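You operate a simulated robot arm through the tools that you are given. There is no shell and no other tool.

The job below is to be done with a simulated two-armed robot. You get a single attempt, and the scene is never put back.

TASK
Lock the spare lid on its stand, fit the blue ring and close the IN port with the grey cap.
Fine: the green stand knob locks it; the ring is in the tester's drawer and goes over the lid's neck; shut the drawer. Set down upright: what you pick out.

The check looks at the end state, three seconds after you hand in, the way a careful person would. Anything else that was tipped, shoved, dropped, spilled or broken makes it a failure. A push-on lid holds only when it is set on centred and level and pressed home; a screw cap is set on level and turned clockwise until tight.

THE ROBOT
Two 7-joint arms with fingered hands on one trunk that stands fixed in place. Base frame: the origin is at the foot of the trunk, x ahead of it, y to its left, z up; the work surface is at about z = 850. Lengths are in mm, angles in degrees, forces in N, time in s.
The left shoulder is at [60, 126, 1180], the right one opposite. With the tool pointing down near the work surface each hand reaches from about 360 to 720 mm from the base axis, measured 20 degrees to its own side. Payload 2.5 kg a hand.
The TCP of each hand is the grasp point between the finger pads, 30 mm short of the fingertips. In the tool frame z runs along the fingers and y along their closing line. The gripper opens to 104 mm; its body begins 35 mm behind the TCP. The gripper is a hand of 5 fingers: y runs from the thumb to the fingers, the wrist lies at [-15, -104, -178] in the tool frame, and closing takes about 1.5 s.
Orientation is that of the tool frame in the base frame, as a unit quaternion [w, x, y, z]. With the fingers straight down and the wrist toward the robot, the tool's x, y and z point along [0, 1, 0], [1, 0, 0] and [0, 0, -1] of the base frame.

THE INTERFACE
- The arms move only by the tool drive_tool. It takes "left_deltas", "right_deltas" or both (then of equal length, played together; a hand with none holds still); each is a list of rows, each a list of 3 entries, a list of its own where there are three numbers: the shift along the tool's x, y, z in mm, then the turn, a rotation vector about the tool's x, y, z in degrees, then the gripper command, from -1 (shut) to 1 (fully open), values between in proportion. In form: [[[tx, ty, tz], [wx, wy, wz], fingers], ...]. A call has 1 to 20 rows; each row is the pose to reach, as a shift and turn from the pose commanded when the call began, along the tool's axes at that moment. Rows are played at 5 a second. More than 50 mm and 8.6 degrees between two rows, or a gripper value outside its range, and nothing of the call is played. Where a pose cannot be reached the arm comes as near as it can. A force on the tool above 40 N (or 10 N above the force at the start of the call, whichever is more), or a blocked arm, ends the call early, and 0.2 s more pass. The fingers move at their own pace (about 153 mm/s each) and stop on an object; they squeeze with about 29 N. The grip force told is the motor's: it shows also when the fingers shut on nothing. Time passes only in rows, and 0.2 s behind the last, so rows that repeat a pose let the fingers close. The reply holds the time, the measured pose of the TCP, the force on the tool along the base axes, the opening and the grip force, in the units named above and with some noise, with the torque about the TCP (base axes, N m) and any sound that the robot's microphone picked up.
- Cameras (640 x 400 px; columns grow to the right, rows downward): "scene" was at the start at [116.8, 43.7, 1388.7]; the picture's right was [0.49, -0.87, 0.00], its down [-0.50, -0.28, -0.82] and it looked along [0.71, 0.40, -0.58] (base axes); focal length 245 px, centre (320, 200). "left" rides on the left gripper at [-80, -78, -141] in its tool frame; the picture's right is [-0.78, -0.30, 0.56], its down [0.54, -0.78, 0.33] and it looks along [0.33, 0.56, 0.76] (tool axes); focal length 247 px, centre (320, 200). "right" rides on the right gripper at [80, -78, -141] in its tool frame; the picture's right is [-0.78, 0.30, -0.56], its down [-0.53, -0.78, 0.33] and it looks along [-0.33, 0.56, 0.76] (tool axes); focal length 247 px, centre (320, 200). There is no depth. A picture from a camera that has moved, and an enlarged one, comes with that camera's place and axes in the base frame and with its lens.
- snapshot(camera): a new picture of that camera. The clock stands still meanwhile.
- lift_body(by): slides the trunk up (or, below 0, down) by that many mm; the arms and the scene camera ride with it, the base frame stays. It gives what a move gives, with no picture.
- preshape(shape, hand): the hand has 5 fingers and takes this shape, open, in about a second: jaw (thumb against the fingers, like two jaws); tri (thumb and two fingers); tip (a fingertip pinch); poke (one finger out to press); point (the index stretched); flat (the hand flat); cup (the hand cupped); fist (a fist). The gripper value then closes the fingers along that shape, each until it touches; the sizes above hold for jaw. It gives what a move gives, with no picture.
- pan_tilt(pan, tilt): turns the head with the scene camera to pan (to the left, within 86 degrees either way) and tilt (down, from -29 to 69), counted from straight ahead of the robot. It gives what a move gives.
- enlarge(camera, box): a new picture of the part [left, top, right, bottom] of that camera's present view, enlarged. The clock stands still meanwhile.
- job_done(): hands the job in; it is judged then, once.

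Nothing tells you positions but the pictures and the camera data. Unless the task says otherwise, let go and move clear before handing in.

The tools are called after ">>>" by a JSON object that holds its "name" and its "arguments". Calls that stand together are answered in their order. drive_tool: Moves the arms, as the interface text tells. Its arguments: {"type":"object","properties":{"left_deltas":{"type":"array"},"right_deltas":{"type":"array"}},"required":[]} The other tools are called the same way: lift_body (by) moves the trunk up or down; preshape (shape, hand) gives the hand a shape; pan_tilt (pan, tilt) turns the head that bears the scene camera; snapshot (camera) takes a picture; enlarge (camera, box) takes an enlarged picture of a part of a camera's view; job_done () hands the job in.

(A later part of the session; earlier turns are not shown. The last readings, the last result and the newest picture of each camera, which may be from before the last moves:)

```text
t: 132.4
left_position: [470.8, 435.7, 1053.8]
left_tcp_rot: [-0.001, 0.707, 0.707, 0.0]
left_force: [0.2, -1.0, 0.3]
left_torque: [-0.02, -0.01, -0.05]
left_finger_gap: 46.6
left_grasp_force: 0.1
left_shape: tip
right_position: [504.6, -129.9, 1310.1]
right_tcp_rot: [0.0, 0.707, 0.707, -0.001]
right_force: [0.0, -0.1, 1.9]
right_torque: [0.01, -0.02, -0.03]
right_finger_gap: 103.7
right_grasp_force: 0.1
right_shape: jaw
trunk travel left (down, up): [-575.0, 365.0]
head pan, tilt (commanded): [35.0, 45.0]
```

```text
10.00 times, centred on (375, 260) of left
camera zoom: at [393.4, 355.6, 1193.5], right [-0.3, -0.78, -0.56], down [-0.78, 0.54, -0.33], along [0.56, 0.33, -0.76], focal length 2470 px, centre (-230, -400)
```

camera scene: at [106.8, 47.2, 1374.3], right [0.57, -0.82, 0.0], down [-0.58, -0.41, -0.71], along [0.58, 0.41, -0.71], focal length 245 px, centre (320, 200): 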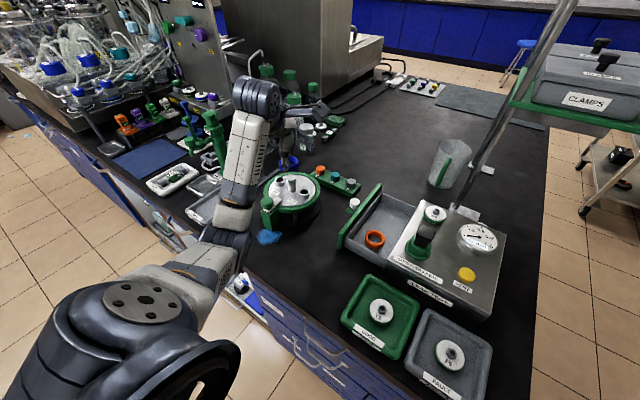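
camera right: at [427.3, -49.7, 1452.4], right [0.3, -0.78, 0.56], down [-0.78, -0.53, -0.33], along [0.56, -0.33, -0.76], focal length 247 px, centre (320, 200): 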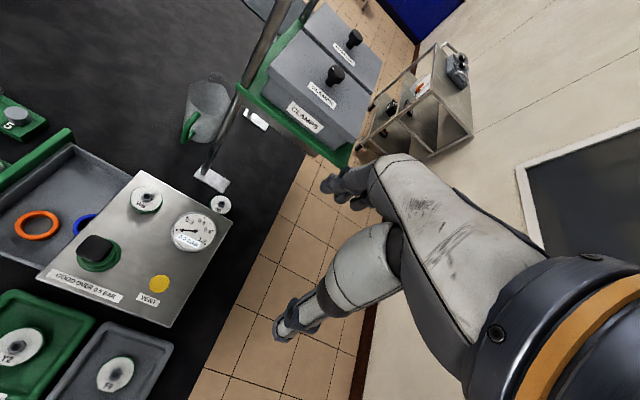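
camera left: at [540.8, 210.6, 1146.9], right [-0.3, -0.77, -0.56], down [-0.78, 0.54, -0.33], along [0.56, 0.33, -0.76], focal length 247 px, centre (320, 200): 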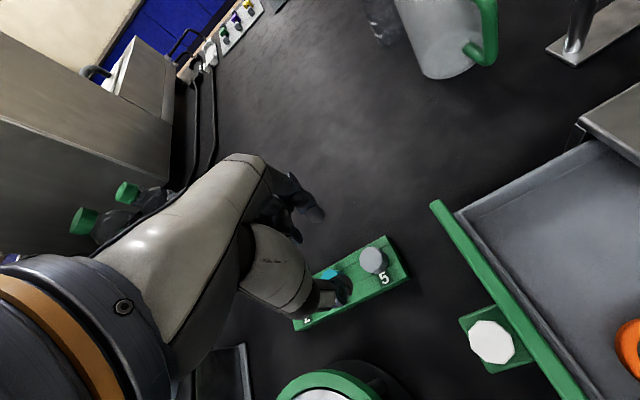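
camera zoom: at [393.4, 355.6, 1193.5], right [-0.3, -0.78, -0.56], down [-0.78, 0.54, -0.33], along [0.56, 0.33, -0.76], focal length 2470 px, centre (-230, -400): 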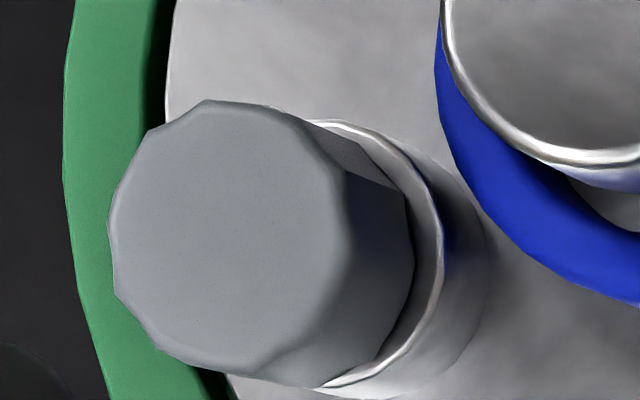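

The cap looks level, but I want to be sure it is fully seated. I'll zoom in on the joint between the head and the rim from both cameras.

>>> {"name": "enlarge", "arguments": {"camera": "left", "box": [372, 248, 392, 278]}}

>>> {"name": "enlarge", "arguments": {"camera": "scene", "box": [276, 172, 292, 184]}}

```text
13.33 times, centred on (382, 263) of left
camera zoom: at [393.4, 355.6, 1193.5], right [-0.3, -0.78, -0.56], down [-0.78, 0.54, -0.33], along [0.56, 0.33, -0.76], focal length 3293 px, centre (-507, -640)
```

zoom: 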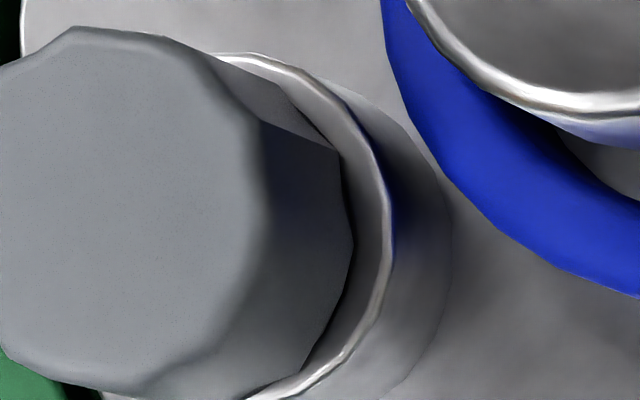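

```text
16.00 times, centred on (284, 178) of scene
camera zoom: at [106.9, 47.2, 1374.3], right [0.57, -0.82, 0.0], down [-0.58, -0.41, -0.71], along [0.58, 0.41, -0.71], focal length 3922 px, centre (896, 552)
```

zoom: 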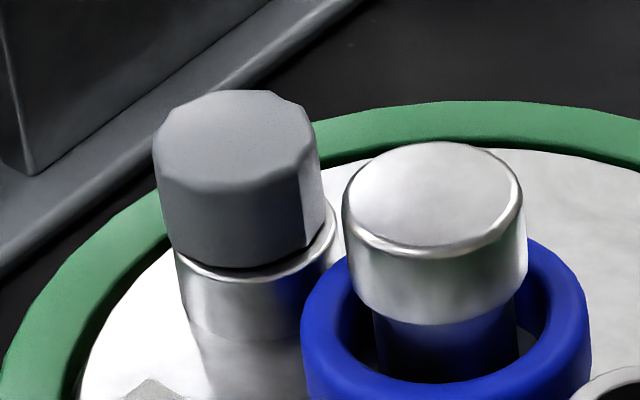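

The cap is down on the rim, but triangulation puts its head about (+1.2, +2.0) mm off the port axis; the stem has some play in the bore. I'll regrip it centred and shift it back.

>>> {"name": "drive_tool", "arguments": {"left_deltas": [[[2.6, 0.4, 25], [0, 0, 0], -0.1], [[2.6, 0.4, 50], [0, 0, 0], -0.1], [[2.6, 0.4, 70], [0, 0, 0], -0.1], [[2.6, 0.4, 83], [0, 0, 0], -0.1], [[2.6, 0.4, 83], [0, 0, 0], -0.1], [[2.6, 0.4, 83], [0, 0, 0], -0.3], [[2.6, 0.4, 83], [0, 0, 0], -0.42], [[2.6, 0.4, 83], [0, 0, 0], -0.5], [[2.6, 0.4, 83], [0, 0, 0], -0.55], [[2.6, 0.4, 83], [0, 0, 0], -0.58], [[2.6, 0.4, 83], [0, 0, 0], -0.61], [[2.6, 0.4, 83], [0, 0, 0], -0.64], [[2.6, 0.4, 83], [0, 0, 0], -0.67], [[2.6, 0.4, 83], [0, 0, 0], -0.7], [[2.6, 0.4, 83], [0, 0, 0], -0.7]]}}

>>> {"name": "enlarge", "arguments": {"camera": "left", "box": [300, 200, 380, 280]}}

>>> {"name": "enlarge", "arguments": {"camera": "scene", "box": [266, 158, 296, 183]}}

```text
t: 135.6
left_position: [471.6, 436.2, 967.4]
left_tcp_rot: [-0.001, 0.708, 0.706, 0.002]
left_force: [-0.6, -1.9, 1.3]
left_torque: [-0.07, 0.01, 0.01]
left_finger_gap: 20.5
left_grasp_force: 29.6
left_shape: tip
right_position: [504.6, -130.4, 1311.2]
right_tcp_rot: [0.0, 0.707, 0.707, 0.0]
right_force: [0.1, 0.1, -0.1]
right_torque: [-0.01, 0.01, -0.01]
right_finger_gap: 103.4
right_grasp_force: 0.1
right_shape: jaw
trunk travel left (down, up): [-575.0, 365.0]
head pan, tilt (commanded): [35.0, 45.0]
```

```text
5.00 times, centred on (340, 240) of left
camera zoom: at [393.6, 357.4, 1108.7], right [-0.3, -0.78, -0.56], down [-0.78, 0.54, -0.33], along [0.56, 0.33, -0.76], focal length 1235 px, centre (220, 0)
```

zoom: 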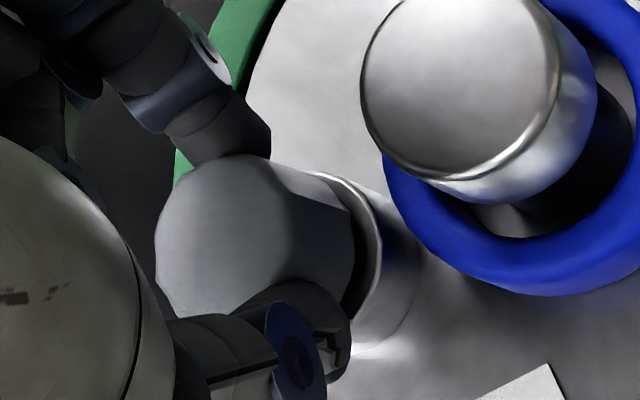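

```text
16.00 times, centred on (281, 170) of scene
camera zoom: at [106.7, 46.8, 1374.4], right [0.57, -0.82, 0.0], down [-0.58, -0.41, -0.71], along [0.58, 0.41, -0.71], focal length 3922 px, centre (944, 672)
```

zoom: 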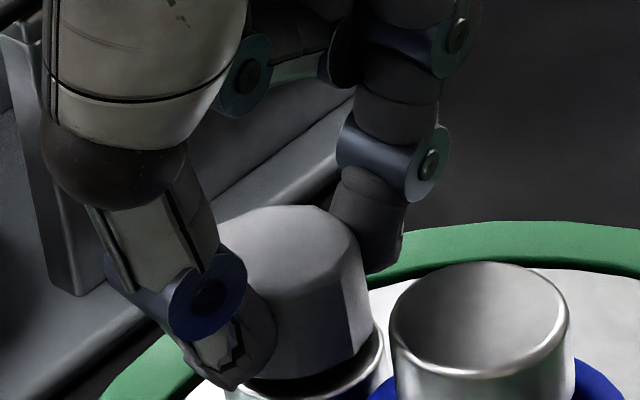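

>>> {"name": "drive_tool", "arguments": {"left_deltas": [[[-1, -0.6, 0], [0, 0, 0], -0.75], [[-2, -1.2, 0], [0, 0, 0], -0.8], [[-2, -1.2, 1.5], [0, 0, 0], -0.8], [[-2, -1.2, 3], [0, 0, 0], -0.8], [[-2, -1.2, 4], [0, 0, 0], -0.8], [[-2, -1.2, 4], [0, 0, 0], -0.8]]}}

>>> {"name": "enlarge", "arguments": {"camera": "left", "box": [300, 200, 380, 280]}}

>>> {"name": "enlarge", "arguments": {"camera": "scene", "box": [266, 158, 296, 183]}}

```text
t: 137.0
left_position: [471.0, 436.1, 964.3]
left_tcp_rot: [0.001, 0.707, 0.707, 0.001]
left_force: [-0.5, -1.7, 9.5]
left_torque: [-0.01, -0.01, 0.02]
left_finger_gap: 21.2
left_grasp_force: 28.7
left_shape: tip
right_position: [504.9, -130.8, 1311.3]
right_tcp_rot: [-0.001, 0.707, 0.707, 0.001]
right_force: [0.7, 0.4, -0.3]
right_torque: [-0.01, -0.03, 0.0]
right_finger_gap: 103.7
right_grasp_force: 0.0
right_shape: jaw
trunk travel left (down, up): [-575.0, 365.0]
head pan, tilt (commanded): [35.0, 45.0]
```

```text
5.00 times, centred on (340, 240) of left
camera zoom: at [392.5, 355.4, 1106.5], right [-0.29, -0.77, -0.56], down [-0.78, 0.54, -0.33], along [0.56, 0.34, -0.76], focal length 1235 px, centre (220, 0)
```

zoom: 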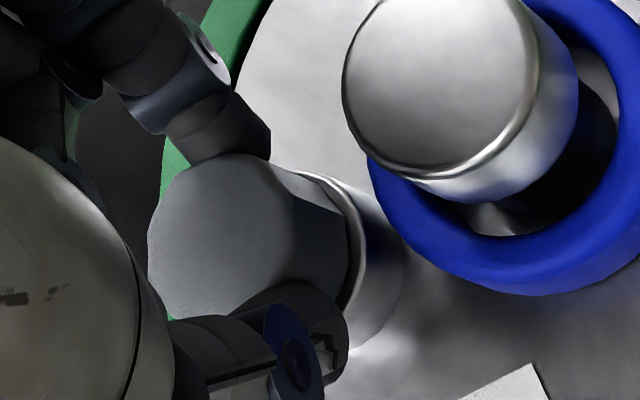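

```text
16.00 times, centred on (281, 170) of scene
camera zoom: at [105.9, 46.4, 1374.6], right [0.57, -0.82, 0.0], down [-0.58, -0.41, -0.71], along [0.58, 0.41, -0.71], focal length 3922 px, centre (944, 672)
```

zoom: 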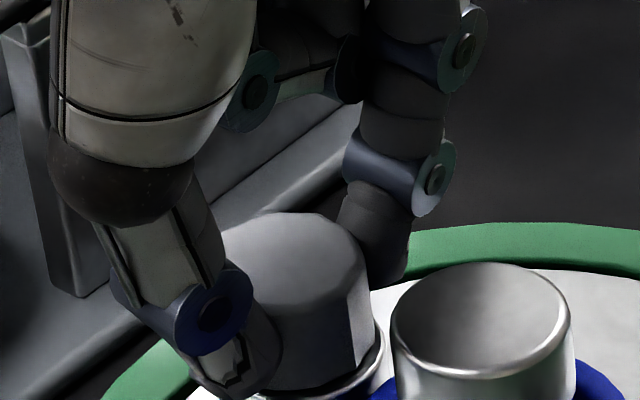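

The cap is now centred within about half a millimetre. I'll press it firmly once more in this position and then unload.

>>> {"name": "drive_tool", "arguments": {"left_deltas": [[[0, 0, 1.5], [0, 0, 0], -0.9], [[0, 0, 3], [0, 0, 0], -0.9], [[0, 0, 4.5], [0, 0, 0], -0.9], [[0, 0, 5.5], [0, 0, 0], -0.9], [[0, 0, 5.5], [0, 0, 0], -0.9], [[0, 0, 5.5], [0, 0, 0], -0.9]]}}

>>> {"name": "enlarge", "arguments": {"camera": "scene", "box": [266, 158, 296, 183]}}

>>> {"name": "drive_tool", "arguments": {"left_deltas": [[[0, 0, -2], [0, 0, 0], -0.85], [[0, 0, -4], [0, 0, 0], -0.8], [[0, 0, -6], [0, 0, 0], -0.78], [[0, 0, -7.5], [0, 0, 0], -0.75], [[0, 0, -7.5], [0, 0, 0], -0.75], [[0, 0, -7.5], [0, 0, 0], -0.75]]}}

>>> {"name": "enlarge", "arguments": {"camera": "scene", "box": [266, 158, 296, 183]}}

>>> {"name": "enlarge", "arguments": {"camera": "left", "box": [300, 200, 380, 280]}}

```text
t: 138.4
left_position: [470.5, 436.0, 964.0]
left_tcp_rot: [0.003, 0.706, 0.708, 0.005]
left_force: [-0.9, 0.1, 28.9]
left_torque: [0.06, 0.02, 0.02]
left_finger_gap: 22.4
left_grasp_force: 29.2
left_shape: tip
right_position: [501.9, -132.2, 1311.3]
right_tcp_rot: [0.0, 0.707, 0.708, 0.002]
right_force: [0.5, -0.5, 0.7]
right_torque: [0.01, -0.01, 0.0]
right_finger_gap: 103.5
right_grasp_force: 0.1
right_shape: jaw
trunk travel left (down, up): [-575.0, 365.0]
head pan, tilt (commanded): [35.0, 45.0]
```

```text
16.00 times, centred on (281, 170) of scene
camera zoom: at [104.2, 44.8, 1374.8], right [0.57, -0.82, 0.0], down [-0.58, -0.4, -0.71], along [0.58, 0.41, -0.7], focal length 3922 px, centre (944, 672)
```

zoom: 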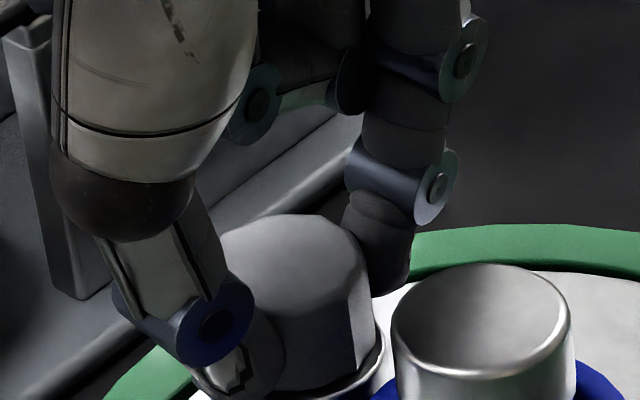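

```text
t: 139.8
left_position: [469.3, 435.9, 966.6]
left_tcp_rot: [-0.001, 0.708, 0.707, 0.0]
left_force: [2.9, -0.4, 7.4]
left_torque: [-0.01, -0.16, -0.04]
left_finger_gap: 22.1
left_grasp_force: 29.1
left_shape: tip
right_position: [504.3, -129.8, 1310.9]
right_tcp_rot: [0.0, 0.707, 0.707, 0.0]
right_force: [-0.5, -0.2, -0.8]
right_torque: [-0.04, 0.03, -0.02]
right_finger_gap: 103.7
right_grasp_force: 0.0
right_shape: jaw
trunk travel left (down, up): [-575.0, 365.0]
head pan, tilt (commanded): [35.0, 45.0]
```

```text
16.00 times, centred on (281, 170) of scene
camera zoom: at [106.5, 46.5, 1374.3], right [0.57, -0.82, 0.0], down [-0.58, -0.41, -0.71], along [0.58, 0.41, -0.71], focal length 3922 px, centre (944, 672)
```

zoom: 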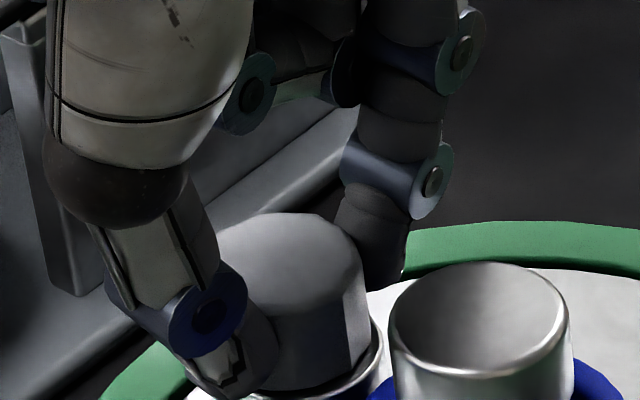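

```text
5.00 times, centred on (340, 240) of left
camera zoom: at [392.3, 355.4, 1106.9], right [-0.3, -0.78, -0.56], down [-0.78, 0.54, -0.33], along [0.55, 0.33, -0.76], focal length 1235 px, centre (220, 0)
```

zoom: 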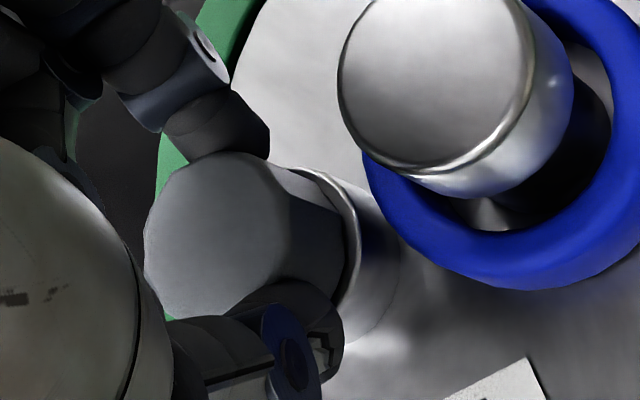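

>>> {"name": "drive_tool", "arguments": {"left_deltas": [[[0, 0, -1], [0, 0, 0], -0.74], [[0, 0, -1.8], [0, 0, 0], -0.72], [[0, 0, -1.8], [0, 0, 0], -0.69], [[0, 0, -1.8], [0, 0, 0], -0.67], [[0, 0, -1.8], [0, 0, 0], -0.65], [[0, 0, -1.8], [0, 0, 0], -0.64], [[0, 0, -1.8], [0, 0, 0], -0.63], [[0, 0, -1.8], [0, 0, 0], -0.62], [[0, 0, -1.8], [0, 0, 0], -0.61], [[0, 0, -1.8], [0, 0, 0], -0.6], [[0, 0, -1.8], [0, 0, 0], -0.59], [[0, 0, -1.8], [0, 0, 0], -0.58], [[0, 0, -1.8], [0, 0, 0], -0.57], [[0, 0, -1.8], [0, 0, 0], -0.56], [[0, 0, -1.8], [0, 0, 0], -0.54], [[0, 0, -1.8], [0, 0, 0], -0.52], [[0, 0, -1.8], [0, 0, 0], -0.48], [[0, 0, -1.8], [0, 0, 0], -0.4], [[0, 0, -1.8], [0, 0, 0], -0.3], [[0, 0, -1.8], [0, 0, 0], -0.15]]}}

>>> {"name": "drive_tool", "arguments": {"left_deltas": [[[0, 0, -10], [0, 0, 0], -0.1], [[0, 0, -30], [0, 0, 0], -0.1], [[0, 0, -55], [0, 0, 0], -0.1], [[0, 0, -85], [0, 0, 0], -0.1], [[0, 0, -85], [0, 0, 0], -0.1]]}}

>>> {"name": "enlarge", "arguments": {"camera": "scene", "box": [266, 158, 296, 183]}}

>>> {"name": "enlarge", "arguments": {"camera": "left", "box": [355, 240, 395, 280]}}

```text
t: 144.0
left_position: [470.1, 437.2, 967.8]
left_tcp_rot: [-0.001, 0.707, 0.707, 0.001]
left_force: [-0.7, 0.0, 0.5]
left_torque: [0.01, 0.02, -0.01]
left_finger_gap: 43.6
left_grasp_force: 0.1
left_shape: tip
right_position: [506.0, -130.4, 1311.2]
right_tcp_rot: [-0.001, 0.707, 0.707, 0.0]
right_force: [0.7, -1.1, 1.0]
right_torque: [-0.02, -0.01, -0.01]
right_finger_gap: 103.5
right_grasp_force: 0.0
right_shape: jaw
trunk travel left (down, up): [-575.0, 365.0]
head pan, tilt (commanded): [35.0, 45.0]
```

```text
t: 145.2
left_position: [469.5, 437.3, 1052.9]
left_tcp_rot: [0.0, 0.707, 0.707, 0.001]
left_force: [0.1, -0.3, -0.1]
left_torque: [0.02, -0.03, -0.03]
left_finger_gap: 46.4
left_grasp_force: 0.0
left_shape: tip
right_position: [505.2, -130.7, 1310.6]
right_tcp_rot: [0.0, 0.707, 0.707, 0.0]
right_force: [-0.4, 0.7, -0.1]
right_torque: [-0.01, 0.03, 0.01]
right_finger_gap: 103.9
right_grasp_force: 0.1
right_shape: jaw
trunk travel left (down, up): [-575.0, 365.0]
head pan, tilt (commanded): [35.0, 45.0]
```

```text
16.00 times, centred on (281, 170) of scene
camera zoom: at [106.9, 47.2, 1374.3], right [0.57, -0.82, 0.0], down [-0.58, -0.41, -0.71], along [0.58, 0.41, -0.71], focal length 3922 px, centre (944, 672)
```

zoom: 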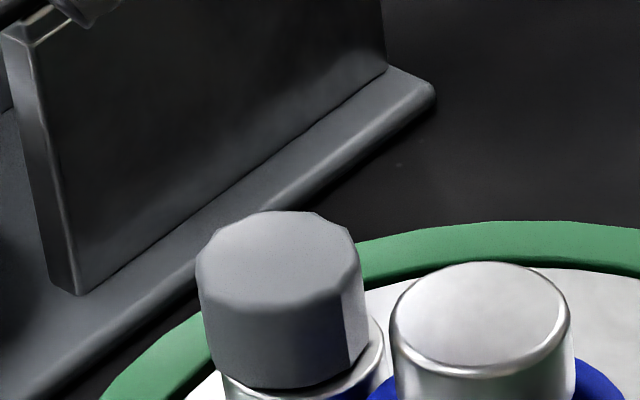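

```text
10.00 times, centred on (375, 260) of left
camera zoom: at [391.7, 356.2, 1193.6], right [-0.3, -0.78, -0.56], down [-0.78, 0.54, -0.33], along [0.56, 0.34, -0.76], focal length 2470 px, centre (-230, -400)
```

zoom: 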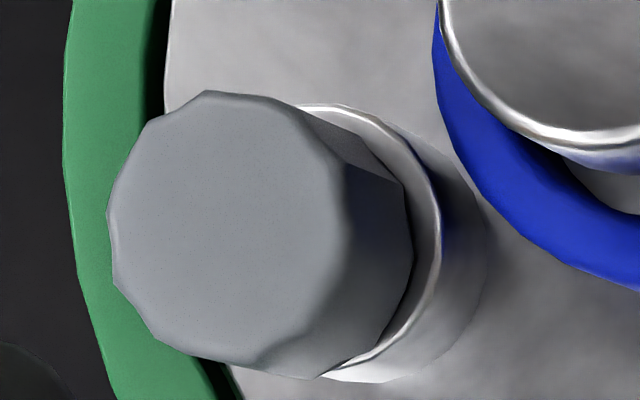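

The cap is seated at the right height, but unloading dragged it about 2.4 mm toward +y. I'll regrip at exactly the same place, shift by (−0.7, −2.1) mm to allow for arm flex, and check before pressing.

>>> {"name": "drive_tool", "arguments": {"left_deltas": [[[0, 0, 25], [0, 0, 0], -0.1], [[0, 0, 50], [0, 0, 0], -0.1], [[0, 0, 72], [0, 0, 0], -0.1], [[0, 0, 85], [0, 0, 0], -0.1], [[0, 0, 85], [0, 0, 0], -0.15], [[0, 0, 85], [0, 0, 0], -0.3], [[0, 0, 85], [0, 0, 0], -0.42], [[0, 0, 85], [0, 0, 0], -0.5], [[0, 0, 85], [0, 0, 0], -0.55], [[0, 0, 85], [0, 0, 0], -0.58], [[0, 0, 85], [0, 0, 0], -0.6], [[0, 0, 85], [0, 0, 0], -0.62], [[0, 0, 85], [0, 0, 0], -0.64], [[0, 0, 85], [0, 0, 0], -0.66], [[0, 0, 85], [0, 0, 0], -0.68], [[-0.7, -0.2, 85], [0, 0, 0], -0.7], [[-1.4, -0.5, 85], [0, 0, 0], -0.72], [[-2.1, -0.7, 85], [0, 0, 0], -0.72], [[-2.1, -0.7, 85], [0, 0, 0], -0.72]]}}

>>> {"name": "enlarge", "arguments": {"camera": "scene", "box": [266, 158, 296, 183]}}

>>> {"name": "enlarge", "arguments": {"camera": "left", "box": [300, 200, 380, 280]}}

```text
t: 149.2
left_position: [469.5, 433.1, 968.9]
left_tcp_rot: [-0.001, 0.707, 0.707, 0.0]
left_force: [-0.4, -0.4, -0.2]
left_torque: [0.03, -0.02, -0.01]
left_finger_gap: 17.3
left_grasp_force: 29.2
left_shape: tip
right_position: [503.9, -131.0, 1310.7]
right_tcp_rot: [-0.001, 0.706, 0.708, 0.0]
right_force: [0.5, -0.8, -0.1]
right_torque: [-0.01, 0.03, 0.01]
right_finger_gap: 103.7
right_grasp_force: 0.0
right_shape: jaw
trunk travel left (down, up): [-575.0, 365.0]
head pan, tilt (commanded): [35.0, 45.0]
```

```text
16.00 times, centred on (281, 170) of scene
camera zoom: at [106.8, 47.1, 1374.3], right [0.57, -0.82, 0.0], down [-0.58, -0.41, -0.71], along [0.58, 0.41, -0.71], focal length 3922 px, centre (944, 672)
```

zoom: 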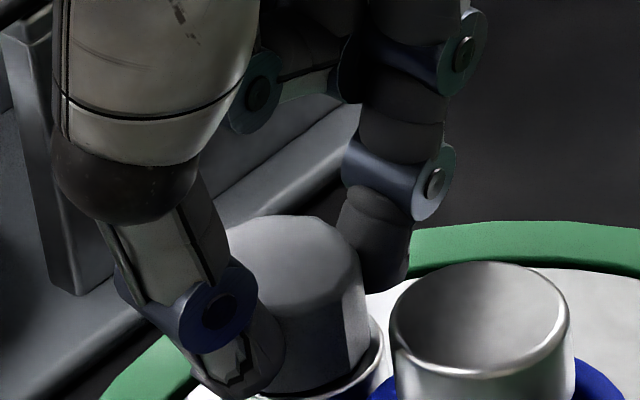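

```text
5.00 times, centred on (340, 240) of left
camera zoom: at [391.3, 353.5, 1108.5], right [-0.3, -0.78, -0.56], down [-0.78, 0.54, -0.33], along [0.56, 0.33, -0.76], focal length 1235 px, centre (220, 0)
```

zoom: 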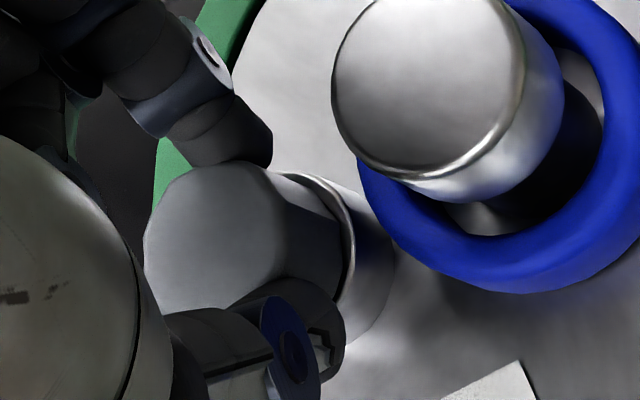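

The cap now reads about (−1.5, +0.8) mm off. I'll correct by (+1.1, −0.4), so it is centred under load, and recheck.

>>> {"name": "drive_tool", "arguments": {"left_deltas": [[[-0.2, 0.6, 0], [0, 0, 0], -0.75], [[-0.4, 1.1, 0], [0, 0, 0], -0.75], [[-0.4, 1.1, 2], [0, 0, 0], -0.75], [[-0.4, 1.1, 3], [0, 0, 0], -0.75], [[-0.4, 1.1, 3], [0, 0, 0], -0.75]]}}

>>> {"name": "enlarge", "arguments": {"camera": "scene", "box": [266, 158, 296, 183]}}

>>> {"name": "enlarge", "arguments": {"camera": "left", "box": [300, 200, 380, 280]}}

```text
t: 150.4
left_position: [470.5, 432.8, 966.4]
left_tcp_rot: [0.0, 0.707, 0.708, 0.002]
left_force: [-0.7, 1.1, 9.2]
left_torque: [0.0, -0.02, 0.0]
left_finger_gap: 18.1
left_grasp_force: 28.7
left_shape: tip
right_position: [502.9, -131.2, 1311.3]
right_tcp_rot: [0.0, 0.707, 0.707, 0.001]
right_force: [-0.5, -0.2, 0.3]
right_torque: [0.0, 0.01, 0.02]
right_finger_gap: 103.4
right_grasp_force: 0.1
right_shape: jaw
trunk travel left (down, up): [-575.0, 365.0]
head pan, tilt (commanded): [35.0, 45.0]
```

```text
16.00 times, centred on (281, 170) of scene
camera zoom: at [106.0, 46.6, 1374.6], right [0.57, -0.82, 0.0], down [-0.58, -0.41, -0.71], along [0.58, 0.41, -0.71], focal length 3922 px, centre (944, 672)
```

zoom: 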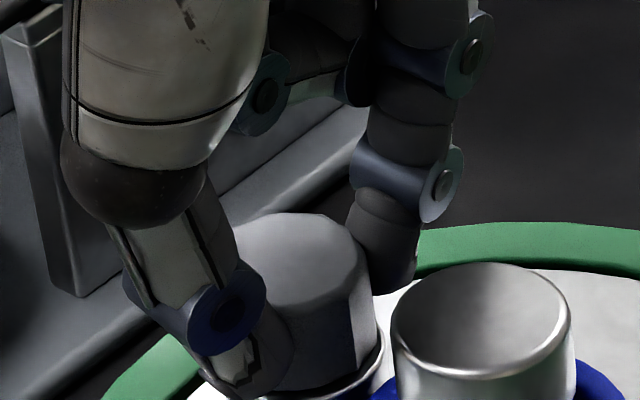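

```text
5.00 times, centred on (340, 240) of left
camera zoom: at [392.1, 352.8, 1107.0], right [-0.29, -0.77, -0.56], down [-0.78, 0.54, -0.33], along [0.56, 0.34, -0.76], focal length 1235 px, centre (220, 0)
```

zoom: 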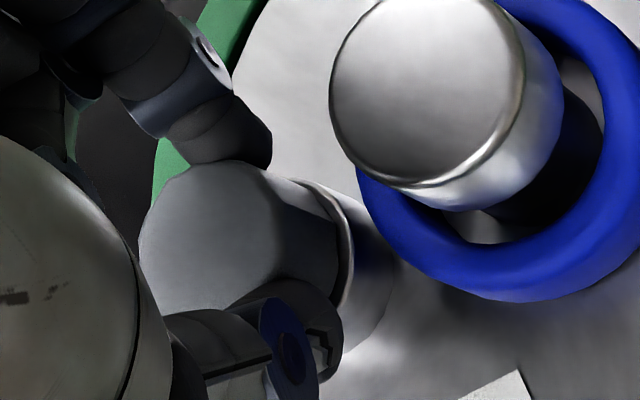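

By direct comparison in the left view, the cap and rim are aligned to about 0.3 mm. I'll press firmly now.

>>> {"name": "drive_tool", "arguments": {"left_deltas": [[[0, 0, 1.5], [0, 0, 0], -0.9], [[0, 0, 3], [0, 0, 0], -0.9], [[0, 0, 4.5], [0, 0, 0], -0.9], [[0, 0, 6], [0, 0, 0], -0.9], [[0, 0, 6], [0, 0, 0], -0.9]]}}

>>> {"name": "enlarge", "arguments": {"camera": "left", "box": [300, 200, 380, 280]}}

>>> {"name": "enlarge", "arguments": {"camera": "scene", "box": [266, 158, 296, 183]}}

```text
t: 151.6
left_position: [470.9, 431.7, 964.6]
left_tcp_rot: [0.003, 0.707, 0.707, 0.006]
left_force: [-4.1, 0.5, 32.4]
left_torque: [0.06, 0.1, 0.03]
left_finger_gap: 19.1
left_grasp_force: 29.4
left_shape: tip
right_position: [501.2, -132.3, 1312.6]
right_tcp_rot: [0.001, 0.707, 0.707, 0.002]
right_force: [-0.7, 0.2, 0.9]
right_torque: [0.0, 0.01, 0.01]
right_finger_gap: 103.6
right_grasp_force: 0.0
right_shape: jaw
trunk travel left (down, up): [-575.0, 365.0]
head pan, tilt (commanded): [35.0, 45.0]
```

```text
5.00 times, centred on (340, 240) of left
camera zoom: at [390.8, 352.3, 1104.4], right [-0.29, -0.77, -0.56], down [-0.77, 0.54, -0.34], along [0.57, 0.34, -0.75], focal length 1235 px, centre (220, 0)
```

zoom: 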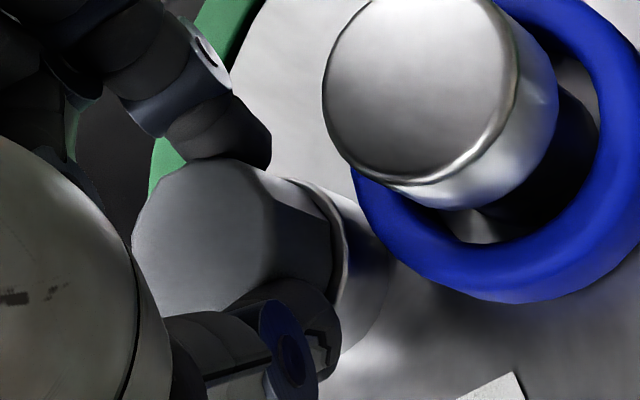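

```text
16.00 times, centred on (281, 170) of scene
camera zoom: at [103.7, 44.7, 1374.9], right [0.57, -0.82, 0.0], down [-0.58, -0.4, -0.71], along [0.58, 0.41, -0.7], focal length 3922 px, centre (944, 672)
```

zoom: 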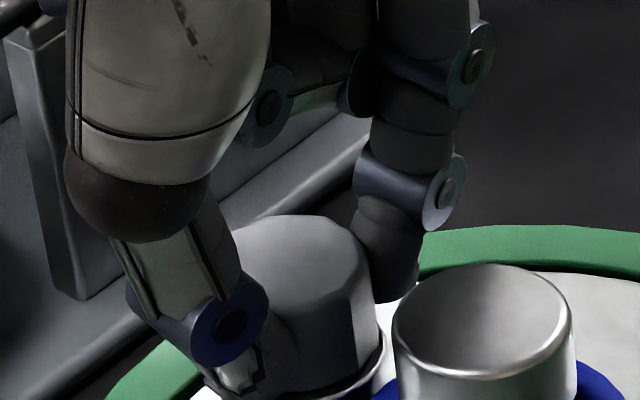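

>>> {"name": "drive_tool", "arguments": {"left_deltas": [[[0, 0, -3], [0, 0, 0], -0.85], [[0, 0, -5.5], [0, 0, 0], -0.8], [[0, 0, -7.5], [0, 0, 0], -0.76], [[0, 0, -8.5], [0, 0, 0], -0.75], [[0, 0, -8.5], [0, 0, 0], -0.75], [[0, 0, -8.5], [0, 0, 0], -0.75]]}}

>>> {"name": "enlarge", "arguments": {"camera": "left", "box": [300, 200, 380, 280]}}

>>> {"name": "enlarge", "arguments": {"camera": "scene", "box": [266, 158, 296, 183]}}

```text
t: 153.0
left_position: [470.0, 432.7, 966.3]
left_tcp_rot: [-0.002, 0.708, 0.707, 0.0]
left_force: [1.4, -0.6, 5.6]
left_torque: [0.02, -0.08, 0.01]
left_finger_gap: 19.2
left_grasp_force: 29.3
left_shape: tip
right_position: [503.9, -131.9, 1311.4]
right_tcp_rot: [-0.001, 0.707, 0.707, 0.0]
right_force: [0.0, 0.4, -1.0]
right_torque: [-0.01, 0.01, 0.01]
right_finger_gap: 103.6
right_grasp_force: 0.0
right_shape: jaw
trunk travel left (down, up): [-575.0, 365.0]
head pan, tilt (commanded): [35.0, 45.0]
```

```text
5.00 times, centred on (340, 240) of left
camera zoom: at [392.4, 353.0, 1107.6], right [-0.3, -0.78, -0.56], down [-0.78, 0.54, -0.33], along [0.55, 0.33, -0.76], focal length 1235 px, centre (220, 0)
```

zoom: 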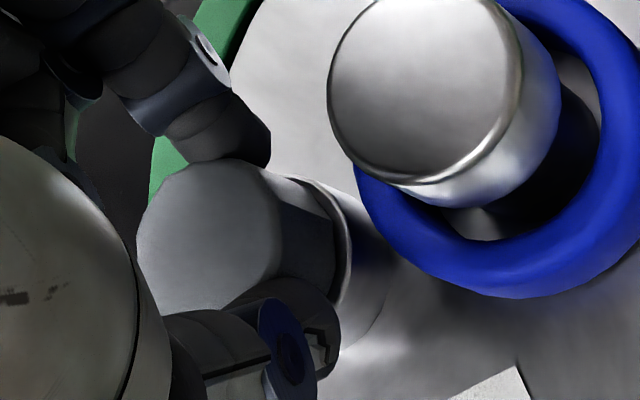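

```text
16.00 times, centred on (281, 170) of scene
camera zoom: at [106.6, 46.8, 1374.3], right [0.57, -0.82, 0.0], down [-0.58, -0.41, -0.71], along [0.58, 0.41, -0.71], focal length 3922 px, centre (944, 672)
```

zoom: 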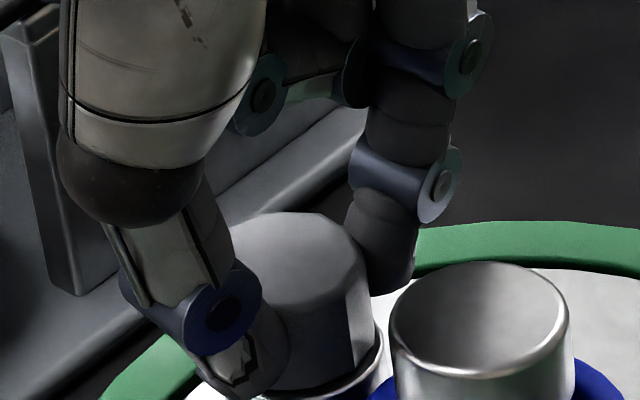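

>>> {"name": "drive_tool", "arguments": {"left_deltas": [[[0, 0, -1], [0, 0, 0], -0.74], [[0, 0, -1], [0, 0, 0], -0.72], [[0, 0, -1], [0, 0, 0], -0.7], [[0, 0, -1], [0, 0, 0], -0.69], [[0, 0, -1], [0, 0, 0], -0.68], [[0, 0, -1], [0, 0, 0], -0.67], [[0, 0, -1], [0, 0, 0], -0.66], [[0, 0, -1], [0, 0, 0], -0.65], [[0, 0, -1], [0, 0, 0], -0.64], [[0, 0, -1], [0, 0, 0], -0.63], [[0, 0, -1], [0, 0, 0], -0.62], [[0, 0, -1], [0, 0, 0], -0.61], [[0, 0, -1], [0, 0, 0], -0.6], [[0, 0, -1], [0, 0, 0], -0.59], [[0, 0, -1], [0, 0, 0], -0.57], [[0, 0, -1], [0, 0, 0], -0.54], [[0, 0, -1], [0, 0, 0], -0.48], [[0, 0, -1], [0, 0, 0], -0.4], [[0, 0, -1], [0, 0, 0], -0.3], [[0, 0, -1], [0, 0, 0], -0.15]]}}

>>> {"name": "enlarge", "arguments": {"camera": "left", "box": [300, 200, 380, 280]}}

>>> {"name": "enlarge", "arguments": {"camera": "scene", "box": [266, 158, 296, 183]}}

```text
t: 157.2
left_position: [470.8, 433.5, 969.3]
left_tcp_rot: [0.0, 0.707, 0.707, 0.001]
left_force: [0.9, -1.2, 0.4]
left_torque: [0.01, -0.01, 0.01]
left_finger_gap: 43.7
left_grasp_force: 0.0
left_shape: tip
right_position: [505.0, -131.2, 1311.0]
right_tcp_rot: [0.0, 0.707, 0.707, 0.0]
right_force: [-0.6, -0.1, -0.5]
right_torque: [-0.05, -0.01, 0.03]
right_finger_gap: 103.7
right_grasp_force: 0.0
right_shape: jaw
trunk travel left (down, up): [-575.0, 365.0]
head pan, tilt (commanded): [35.0, 45.0]
```

```text
5.00 times, centred on (340, 240) of left
camera zoom: at [392.8, 353.4, 1109.5], right [-0.3, -0.78, -0.56], down [-0.78, 0.54, -0.33], along [0.56, 0.33, -0.76], focal length 1235 px, centre (220, 0)
```

zoom: 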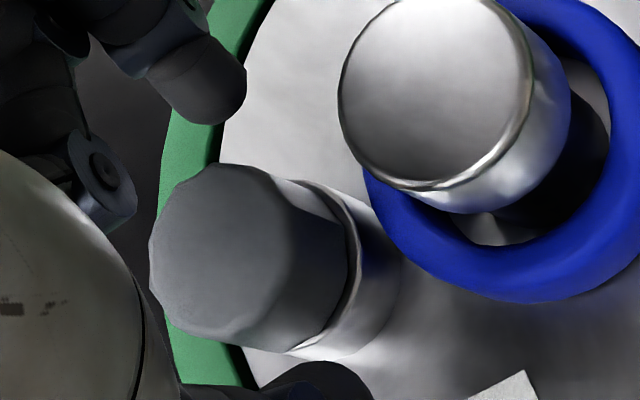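

```text
16.00 times, centred on (281, 170) of scene
camera zoom: at [106.8, 47.1, 1374.3], right [0.57, -0.82, 0.0], down [-0.58, -0.41, -0.71], along [0.58, 0.41, -0.71], focal length 3922 px, centre (944, 672)
```

zoom: 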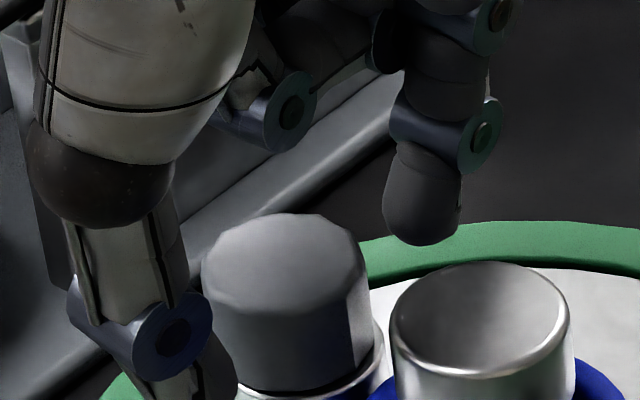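

>>> {"name": "drive_tool", "arguments": {"left_deltas": [[[0, 0, -10], [0, 0, 0], -0.1], [[0, 0, -30], [0, 0, 0], -0.1], [[0, 0, -55], [0, 0, 0], -0.1], [[0, 0, -85], [0, 0, 0], -0.1], [[0, 0, -85], [0, 0, 0], -0.1]]}}

>>> {"name": "enlarge", "arguments": {"camera": "scene", "box": [266, 162, 296, 187]}}

>>> {"name": "enlarge", "arguments": {"camera": "left", "box": [355, 240, 395, 280]}}

```text
t: 158.4
left_position: [469.8, 433.7, 1052.2]
left_tcp_rot: [0.0, 0.707, 0.708, -0.001]
left_force: [-0.7, 0.6, 0.5]
left_torque: [-0.01, 0.0, -0.02]
left_finger_gap: 46.3
left_grasp_force: 0.0
left_shape: tip
right_position: [504.9, -130.6, 1310.8]
right_tcp_rot: [0.0, 0.707, 0.707, 0.0]
right_force: [0.1, -0.4, 0.1]
right_torque: [0.0, 0.02, -0.02]
right_finger_gap: 103.5
right_grasp_force: 0.1
right_shape: jaw
trunk travel left (down, up): [-575.0, 365.0]
head pan, tilt (commanded): [35.0, 45.0]
```

```text
16.00 times, centred on (281, 174) of scene
camera zoom: at [106.8, 47.2, 1374.3], right [0.57, -0.82, 0.0], down [-0.58, -0.41, -0.71], along [0.58, 0.41, -0.71], focal length 3922 px, centre (944, 608)
```

zoom: 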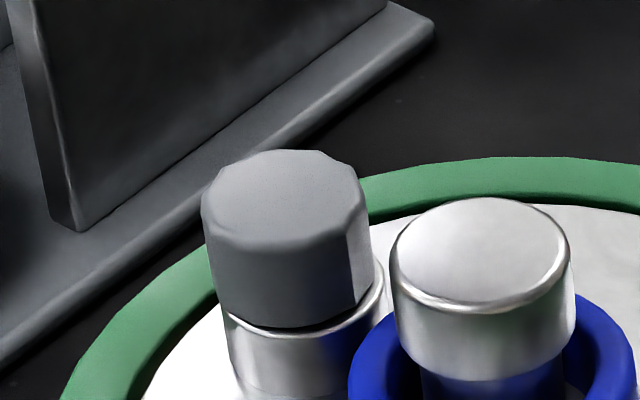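

```text
10.00 times, centred on (375, 260) of left
camera zoom: at [392.2, 353.0, 1193.1], right [-0.3, -0.78, -0.56], down [-0.78, 0.54, -0.33], along [0.56, 0.33, -0.76], focal length 2470 px, centre (-230, -400)
```

zoom: 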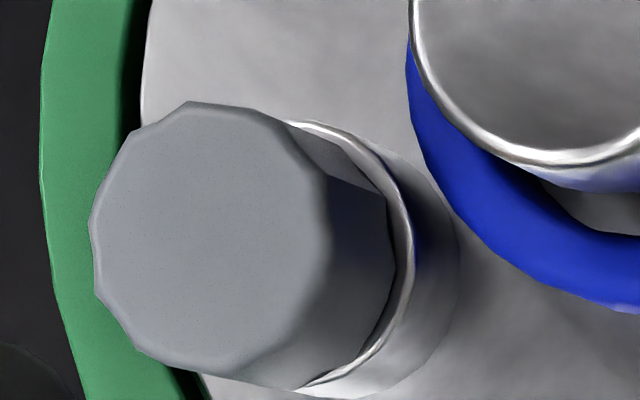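

The cap is seated, level and centred to about 1 mm. Now I'll close the drawer: with the fingertips closed, I'll go down on the outer side of its knob and push it in.

>>> {"name": "drive_tool", "arguments": {"left_deltas": [[[-25, 9, 0], [0, 0, 0], -0.5], [[-55, 20, 0], [0, 0, 0], -1], [[-85, 31, 0], [0, 0, 0], -1], [[-115, 42, 0], [0, 0, 0], -1], [[-145, 53, 5], [0, 0, 0], -1], [[-158, 57, 12], [0, 0, 0], -1], [[-158, 57, 12], [0, 0, 0], -1]]}}

>>> {"name": "snapshot", "arguments": {"camera": "left"}}

>>> {"name": "snapshot", "arguments": {"camera": "scene"}}

```text
t: 160.0
left_position: [527.7, 274.7, 1040.1]
left_tcp_rot: [0.0, 0.708, 0.706, 0.0]
left_force: [0.3, 0.1, -0.1]
left_torque: [-0.01, 0.05, 0.01]
left_finger_gap: 0.0
left_grasp_force: 29.1
left_shape: tip
right_position: [504.8, -130.7, 1311.6]
right_tcp_rot: [0.0, 0.707, 0.707, 0.0]
right_force: [1.0, 0.3, -0.3]
right_torque: [0.0, 0.02, -0.01]
right_finger_gap: 103.8
right_grasp_force: 0.0
right_shape: jaw
trunk travel left (down, up): [-575.0, 365.0]
head pan, tilt (commanded): [35.0, 45.0]
```

```text
taken
camera left: at [449.9, 194.6, 1180.6], right [-0.3, -0.78, -0.56], down [-0.78, 0.54, -0.33], along [0.56, 0.33, -0.76], focal length 247 px, centre (320, 200)
```

left: 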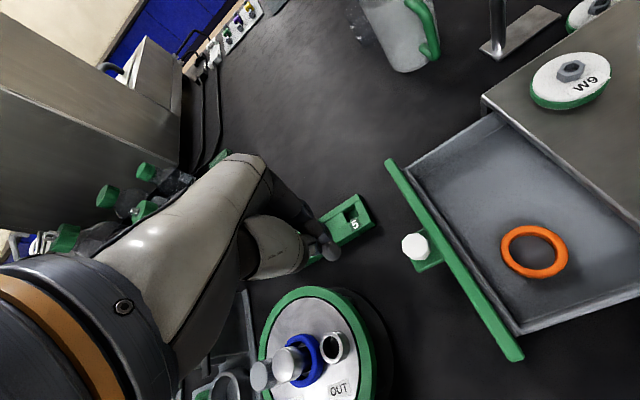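

```text
taken
camera scene: at [106.8, 47.1, 1374.3], right [0.57, -0.82, 0.0], down [-0.58, -0.41, -0.71], along [0.58, 0.41, -0.71], focal length 245 px, centre (320, 200)
```

scene: 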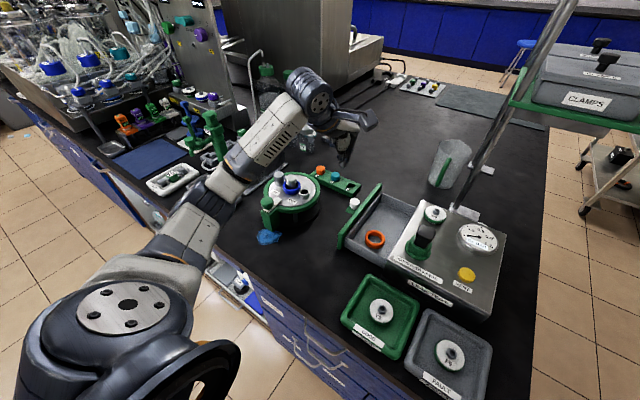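

>>> {"name": "drive_tool", "arguments": {"left_deltas": [[[0, 0, 30], [0, 0, 0], -1], [[0, 0, 60], [0, 0, 0], -1], [[0, 0, 85], [0, 0, 0], -1], [[0, 0, 104], [0, 0, 0], -1], [[0, 0, 104], [0, 0, 0], -1]]}}

>>> {"name": "enlarge", "arguments": {"camera": "left", "box": [270, 170, 430, 330]}}

>>> {"name": "enlarge", "arguments": {"camera": "scene", "box": [325, 150, 405, 230]}}

```text
t: 161.2
left_position: [527.1, 276.0, 937.3]
left_tcp_rot: [-0.001, 0.707, 0.707, 0.001]
left_force: [0.2, 0.9, -1.1]
left_torque: [-0.02, -0.02, 0.0]
left_finger_gap: 0.0
left_grasp_force: 29.4
left_shape: tip
right_position: [504.1, -130.9, 1311.0]
right_tcp_rot: [0.0, 0.707, 0.707, 0.0]
right_force: [-0.3, -0.4, -0.2]
right_torque: [-0.01, -0.01, -0.03]
right_finger_gap: 103.7
right_grasp_force: 0.0
right_shape: jaw
trunk travel left (down, up): [-575.0, 365.0]
head pan, tilt (commanded): [35.0, 45.0]
```

```text
2.50 times, centred on (350, 250) of left
camera zoom: at [449.5, 195.6, 1077.8], right [-0.3, -0.77, -0.56], down [-0.78, 0.54, -0.33], along [0.56, 0.34, -0.76], focal length 617 px, centre (245, 75)
```

zoom: 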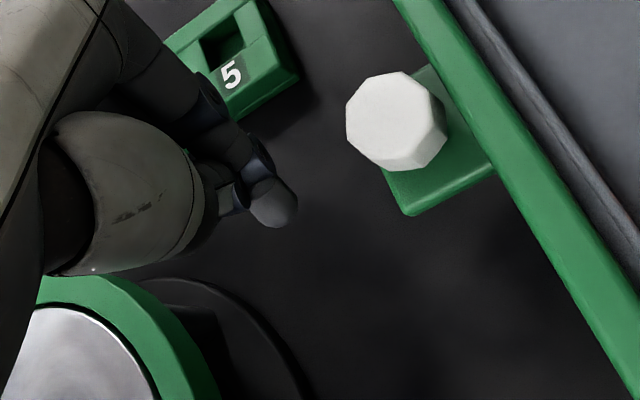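

```text
5.00 times, centred on (365, 190) of scene
camera zoom: at [106.8, 47.1, 1374.3], right [0.57, -0.82, 0.0], down [-0.58, -0.41, -0.71], along [0.58, 0.41, -0.71], focal length 1226 px, centre (95, 250)
```

zoom: 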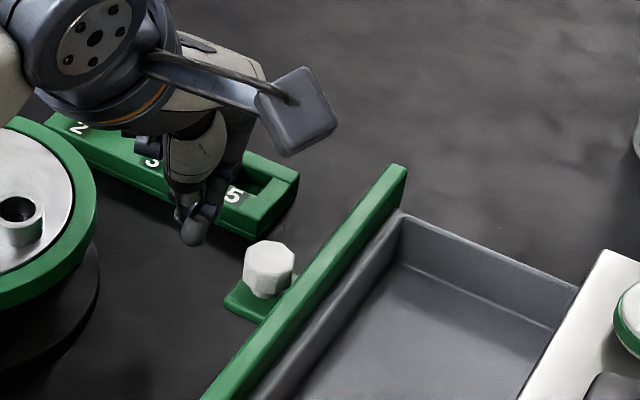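

The fingertips are in line with the knob on its outer side. I'll push toward −y slowly.

>>> {"name": "drive_tool", "arguments": {"left_deltas": [[[0, 0, 3], [0, 0, 0], -1], [[-8, 0, 3], [0, 0, 0], -1], [[-15, 0, 3], [0, 0, 0], -1], [[-21, 0, 3], [0, 0, 0], -1], [[-27, 0, 3], [0, 0, 0], -1], [[-34, 0, 3], [0, 0, 0], -1], [[-41, 0, 3], [0, 0, 0], -1], [[-48, 0, 3], [0, 0, 0], -1], [[-55, 0, 3], [0, 0, 0], -1], [[-62, 0, 3], [0, 0, 0], -1]]}}

>>> {"name": "enlarge", "arguments": {"camera": "left", "box": [270, 170, 430, 330]}}

>>> {"name": "enlarge", "arguments": {"camera": "scene", "box": [335, 160, 435, 260]}}

```text
t: 163.4
left_position: [527.8, 213.4, 933.7]
left_tcp_rot: [0.0, 0.708, 0.706, 0.001]
left_force: [0.2, -0.8, 0.1]
left_torque: [0.02, 0.03, -0.01]
left_finger_gap: 0.0
left_grasp_force: 28.9
left_shape: tip
right_position: [504.7, -130.6, 1311.2]
right_tcp_rot: [0.0, 0.707, 0.707, 0.0]
right_force: [0.0, 0.2, 0.3]
right_torque: [0.02, -0.02, 0.02]
right_finger_gap: 103.7
right_grasp_force: 0.1
right_shape: jaw
trunk travel left (down, up): [-575.0, 365.0]
head pan, tilt (commanded): [35.0, 45.0]
```

```text
2.50 times, centred on (350, 250) of left
camera zoom: at [449.2, 133.4, 1074.6], right [-0.3, -0.78, -0.56], down [-0.78, 0.54, -0.33], along [0.56, 0.33, -0.76], focal length 617 px, centre (245, 75)
```

zoom: 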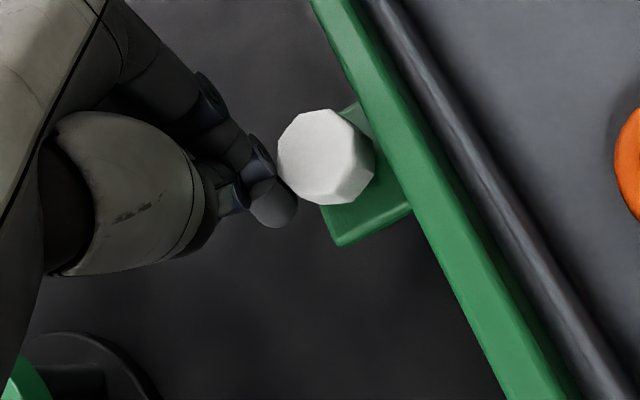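

```text
4.00 times, centred on (385, 210) of scene
camera zoom: at [106.8, 47.1, 1374.3], right [0.57, -0.82, 0.0], down [-0.58, -0.41, -0.71], along [0.58, 0.41, -0.71], focal length 980 px, centre (60, 160)
```

zoom: 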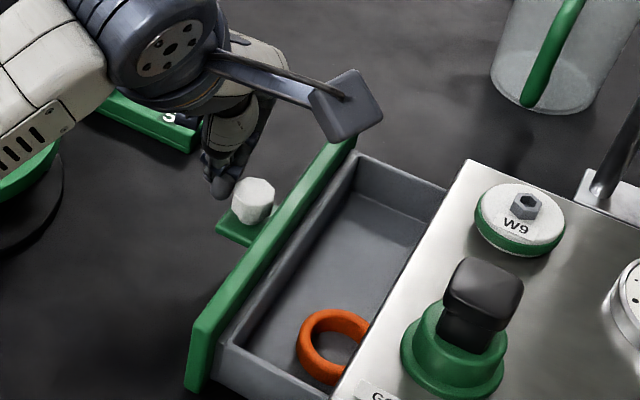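

The drawer is sliding in smoothly. I'll continue pushing.

>>> {"name": "drive_tool", "arguments": {"left_deltas": [[[-7, 0, 0], [0, 0, 0], -1], [[-14, 0, 0], [0, 0, 0], -1], [[-21, 0, 0], [0, 0, 0], -1], [[-28, 0, 0], [0, 0, 0], -1], [[-35, 0, 0], [0, 0, 0], -1], [[-42, 0, 0], [0, 0, 0], -1], [[-48, 0, 0], [0, 0, 0], -1], [[-53, 0, 0], [0, 0, 0], -1], [[-57, 0, 0], [0, 0, 0], -1], [[-60, 0, 0], [0, 0, 0], -1]]}}

>>> {"name": "enlarge", "arguments": {"camera": "left", "box": [270, 170, 430, 330]}}

>>> {"name": "enlarge", "arguments": {"camera": "scene", "box": [335, 160, 435, 260]}}

```text
t: 165.6
left_position: [526.9, 154.4, 933.3]
left_tcp_rot: [-0.001, 0.707, 0.707, 0.0]
left_force: [0.1, -0.7, -0.1]
left_torque: [0.01, 0.02, 0.0]
left_finger_gap: 0.1
left_grasp_force: 28.8
left_shape: tip
right_position: [505.0, -130.6, 1310.7]
right_tcp_rot: [0.0, 0.707, 0.707, 0.0]
right_force: [1.4, 0.2, -0.7]
right_torque: [-0.04, 0.0, 0.02]
right_finger_gap: 103.7
right_grasp_force: 0.1
right_shape: jaw
trunk travel left (down, up): [-575.0, 365.0]
head pan, tilt (commanded): [35.0, 45.0]
```

```text
2.50 times, centred on (350, 250) of left
camera zoom: at [449.3, 73.5, 1074.3], right [-0.3, -0.78, -0.56], down [-0.78, 0.54, -0.33], along [0.56, 0.33, -0.76], focal length 617 px, centre (245, 75)
```

zoom: 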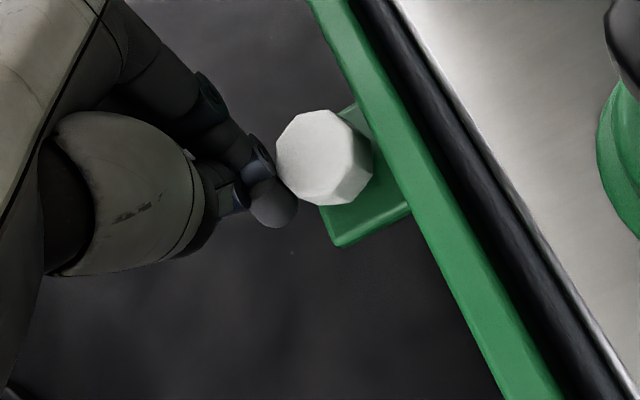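

```text
4.00 times, centred on (385, 210) of scene
camera zoom: at [106.8, 47.1, 1374.3], right [0.57, -0.82, 0.0], down [-0.58, -0.41, -0.71], along [0.58, 0.41, -0.71], focal length 980 px, centre (60, 160)
```

zoom: 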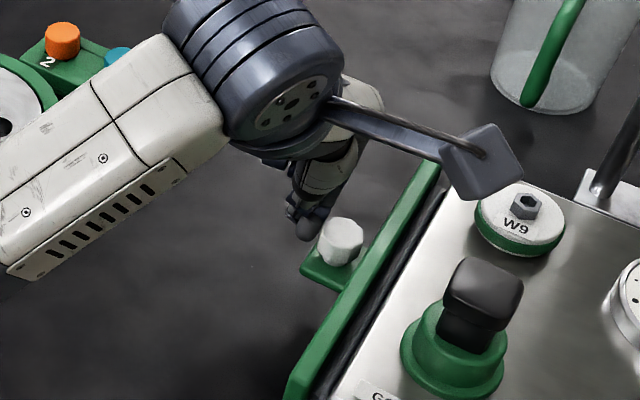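

About 10 mm of gap remains. I'll finish the push in small steps.

>>> {"name": "drive_tool", "arguments": {"left_deltas": [[[-3, 0, 0], [0, 0, 0], -1], [[-5, 0, 0], [0, 0, 0], -1], [[-7, 0, 0], [0, 0, 0], -1], [[-8, 0, 0], [0, 0, 0], -1], [[-9, 0, 0], [0, 0, 0], -1]]}}

>>> {"name": "enlarge", "arguments": {"camera": "left", "box": [270, 170, 430, 330]}}

>>> {"name": "enlarge", "arguments": {"camera": "scene", "box": [375, 185, 435, 255]}}

```text
t: 166.8
left_position: [527.5, 144.7, 933.2]
left_tcp_rot: [0.0, 0.707, 0.707, 0.001]
left_force: [0.5, -0.2, -0.7]
left_torque: [0.01, 0.02, -0.03]
left_finger_gap: 0.2
left_grasp_force: 29.1
left_shape: tip
right_position: [505.6, -131.2, 1311.6]
right_tcp_rot: [0.0, 0.707, 0.707, 0.0]
right_force: [-0.1, -0.4, -0.4]
right_torque: [-0.01, 0.02, 0.01]
right_finger_gap: 103.7
right_grasp_force: 0.1
right_shape: jaw
trunk travel left (down, up): [-575.0, 365.0]
head pan, tilt (commanded): [35.0, 45.0]
```

```text
2.50 times, centred on (350, 250) of left
camera zoom: at [449.8, 64.5, 1074.3], right [-0.3, -0.77, -0.56], down [-0.78, 0.54, -0.33], along [0.56, 0.34, -0.76], focal length 617 px, centre (245, 75)
```

zoom: 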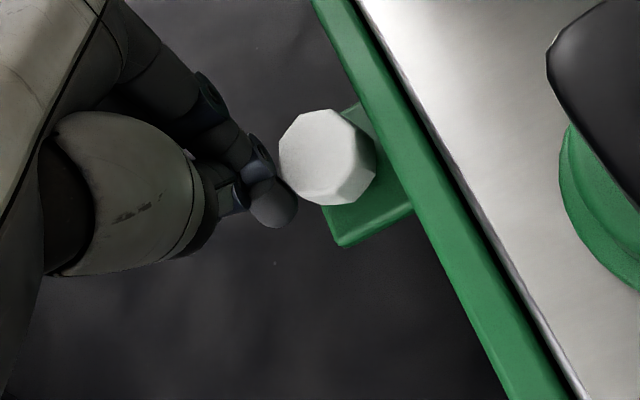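

```text
5.71 times, centred on (405, 220) of scene
camera zoom: at [106.8, 47.1, 1374.3], right [0.57, -0.82, 0.0], down [-0.58, -0.41, -0.71], along [0.58, 0.41, -0.71], focal length 1400 px, centre (-166, 86)
```

zoom: 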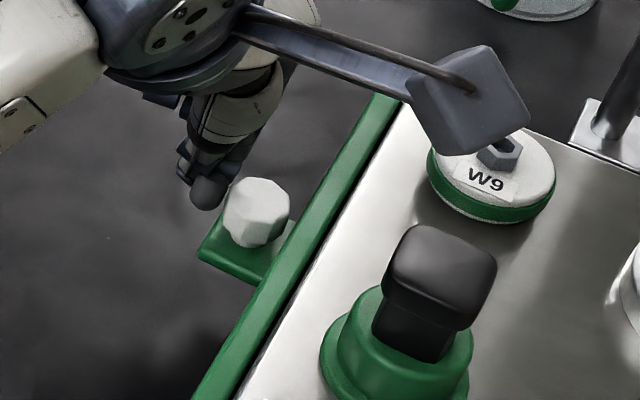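

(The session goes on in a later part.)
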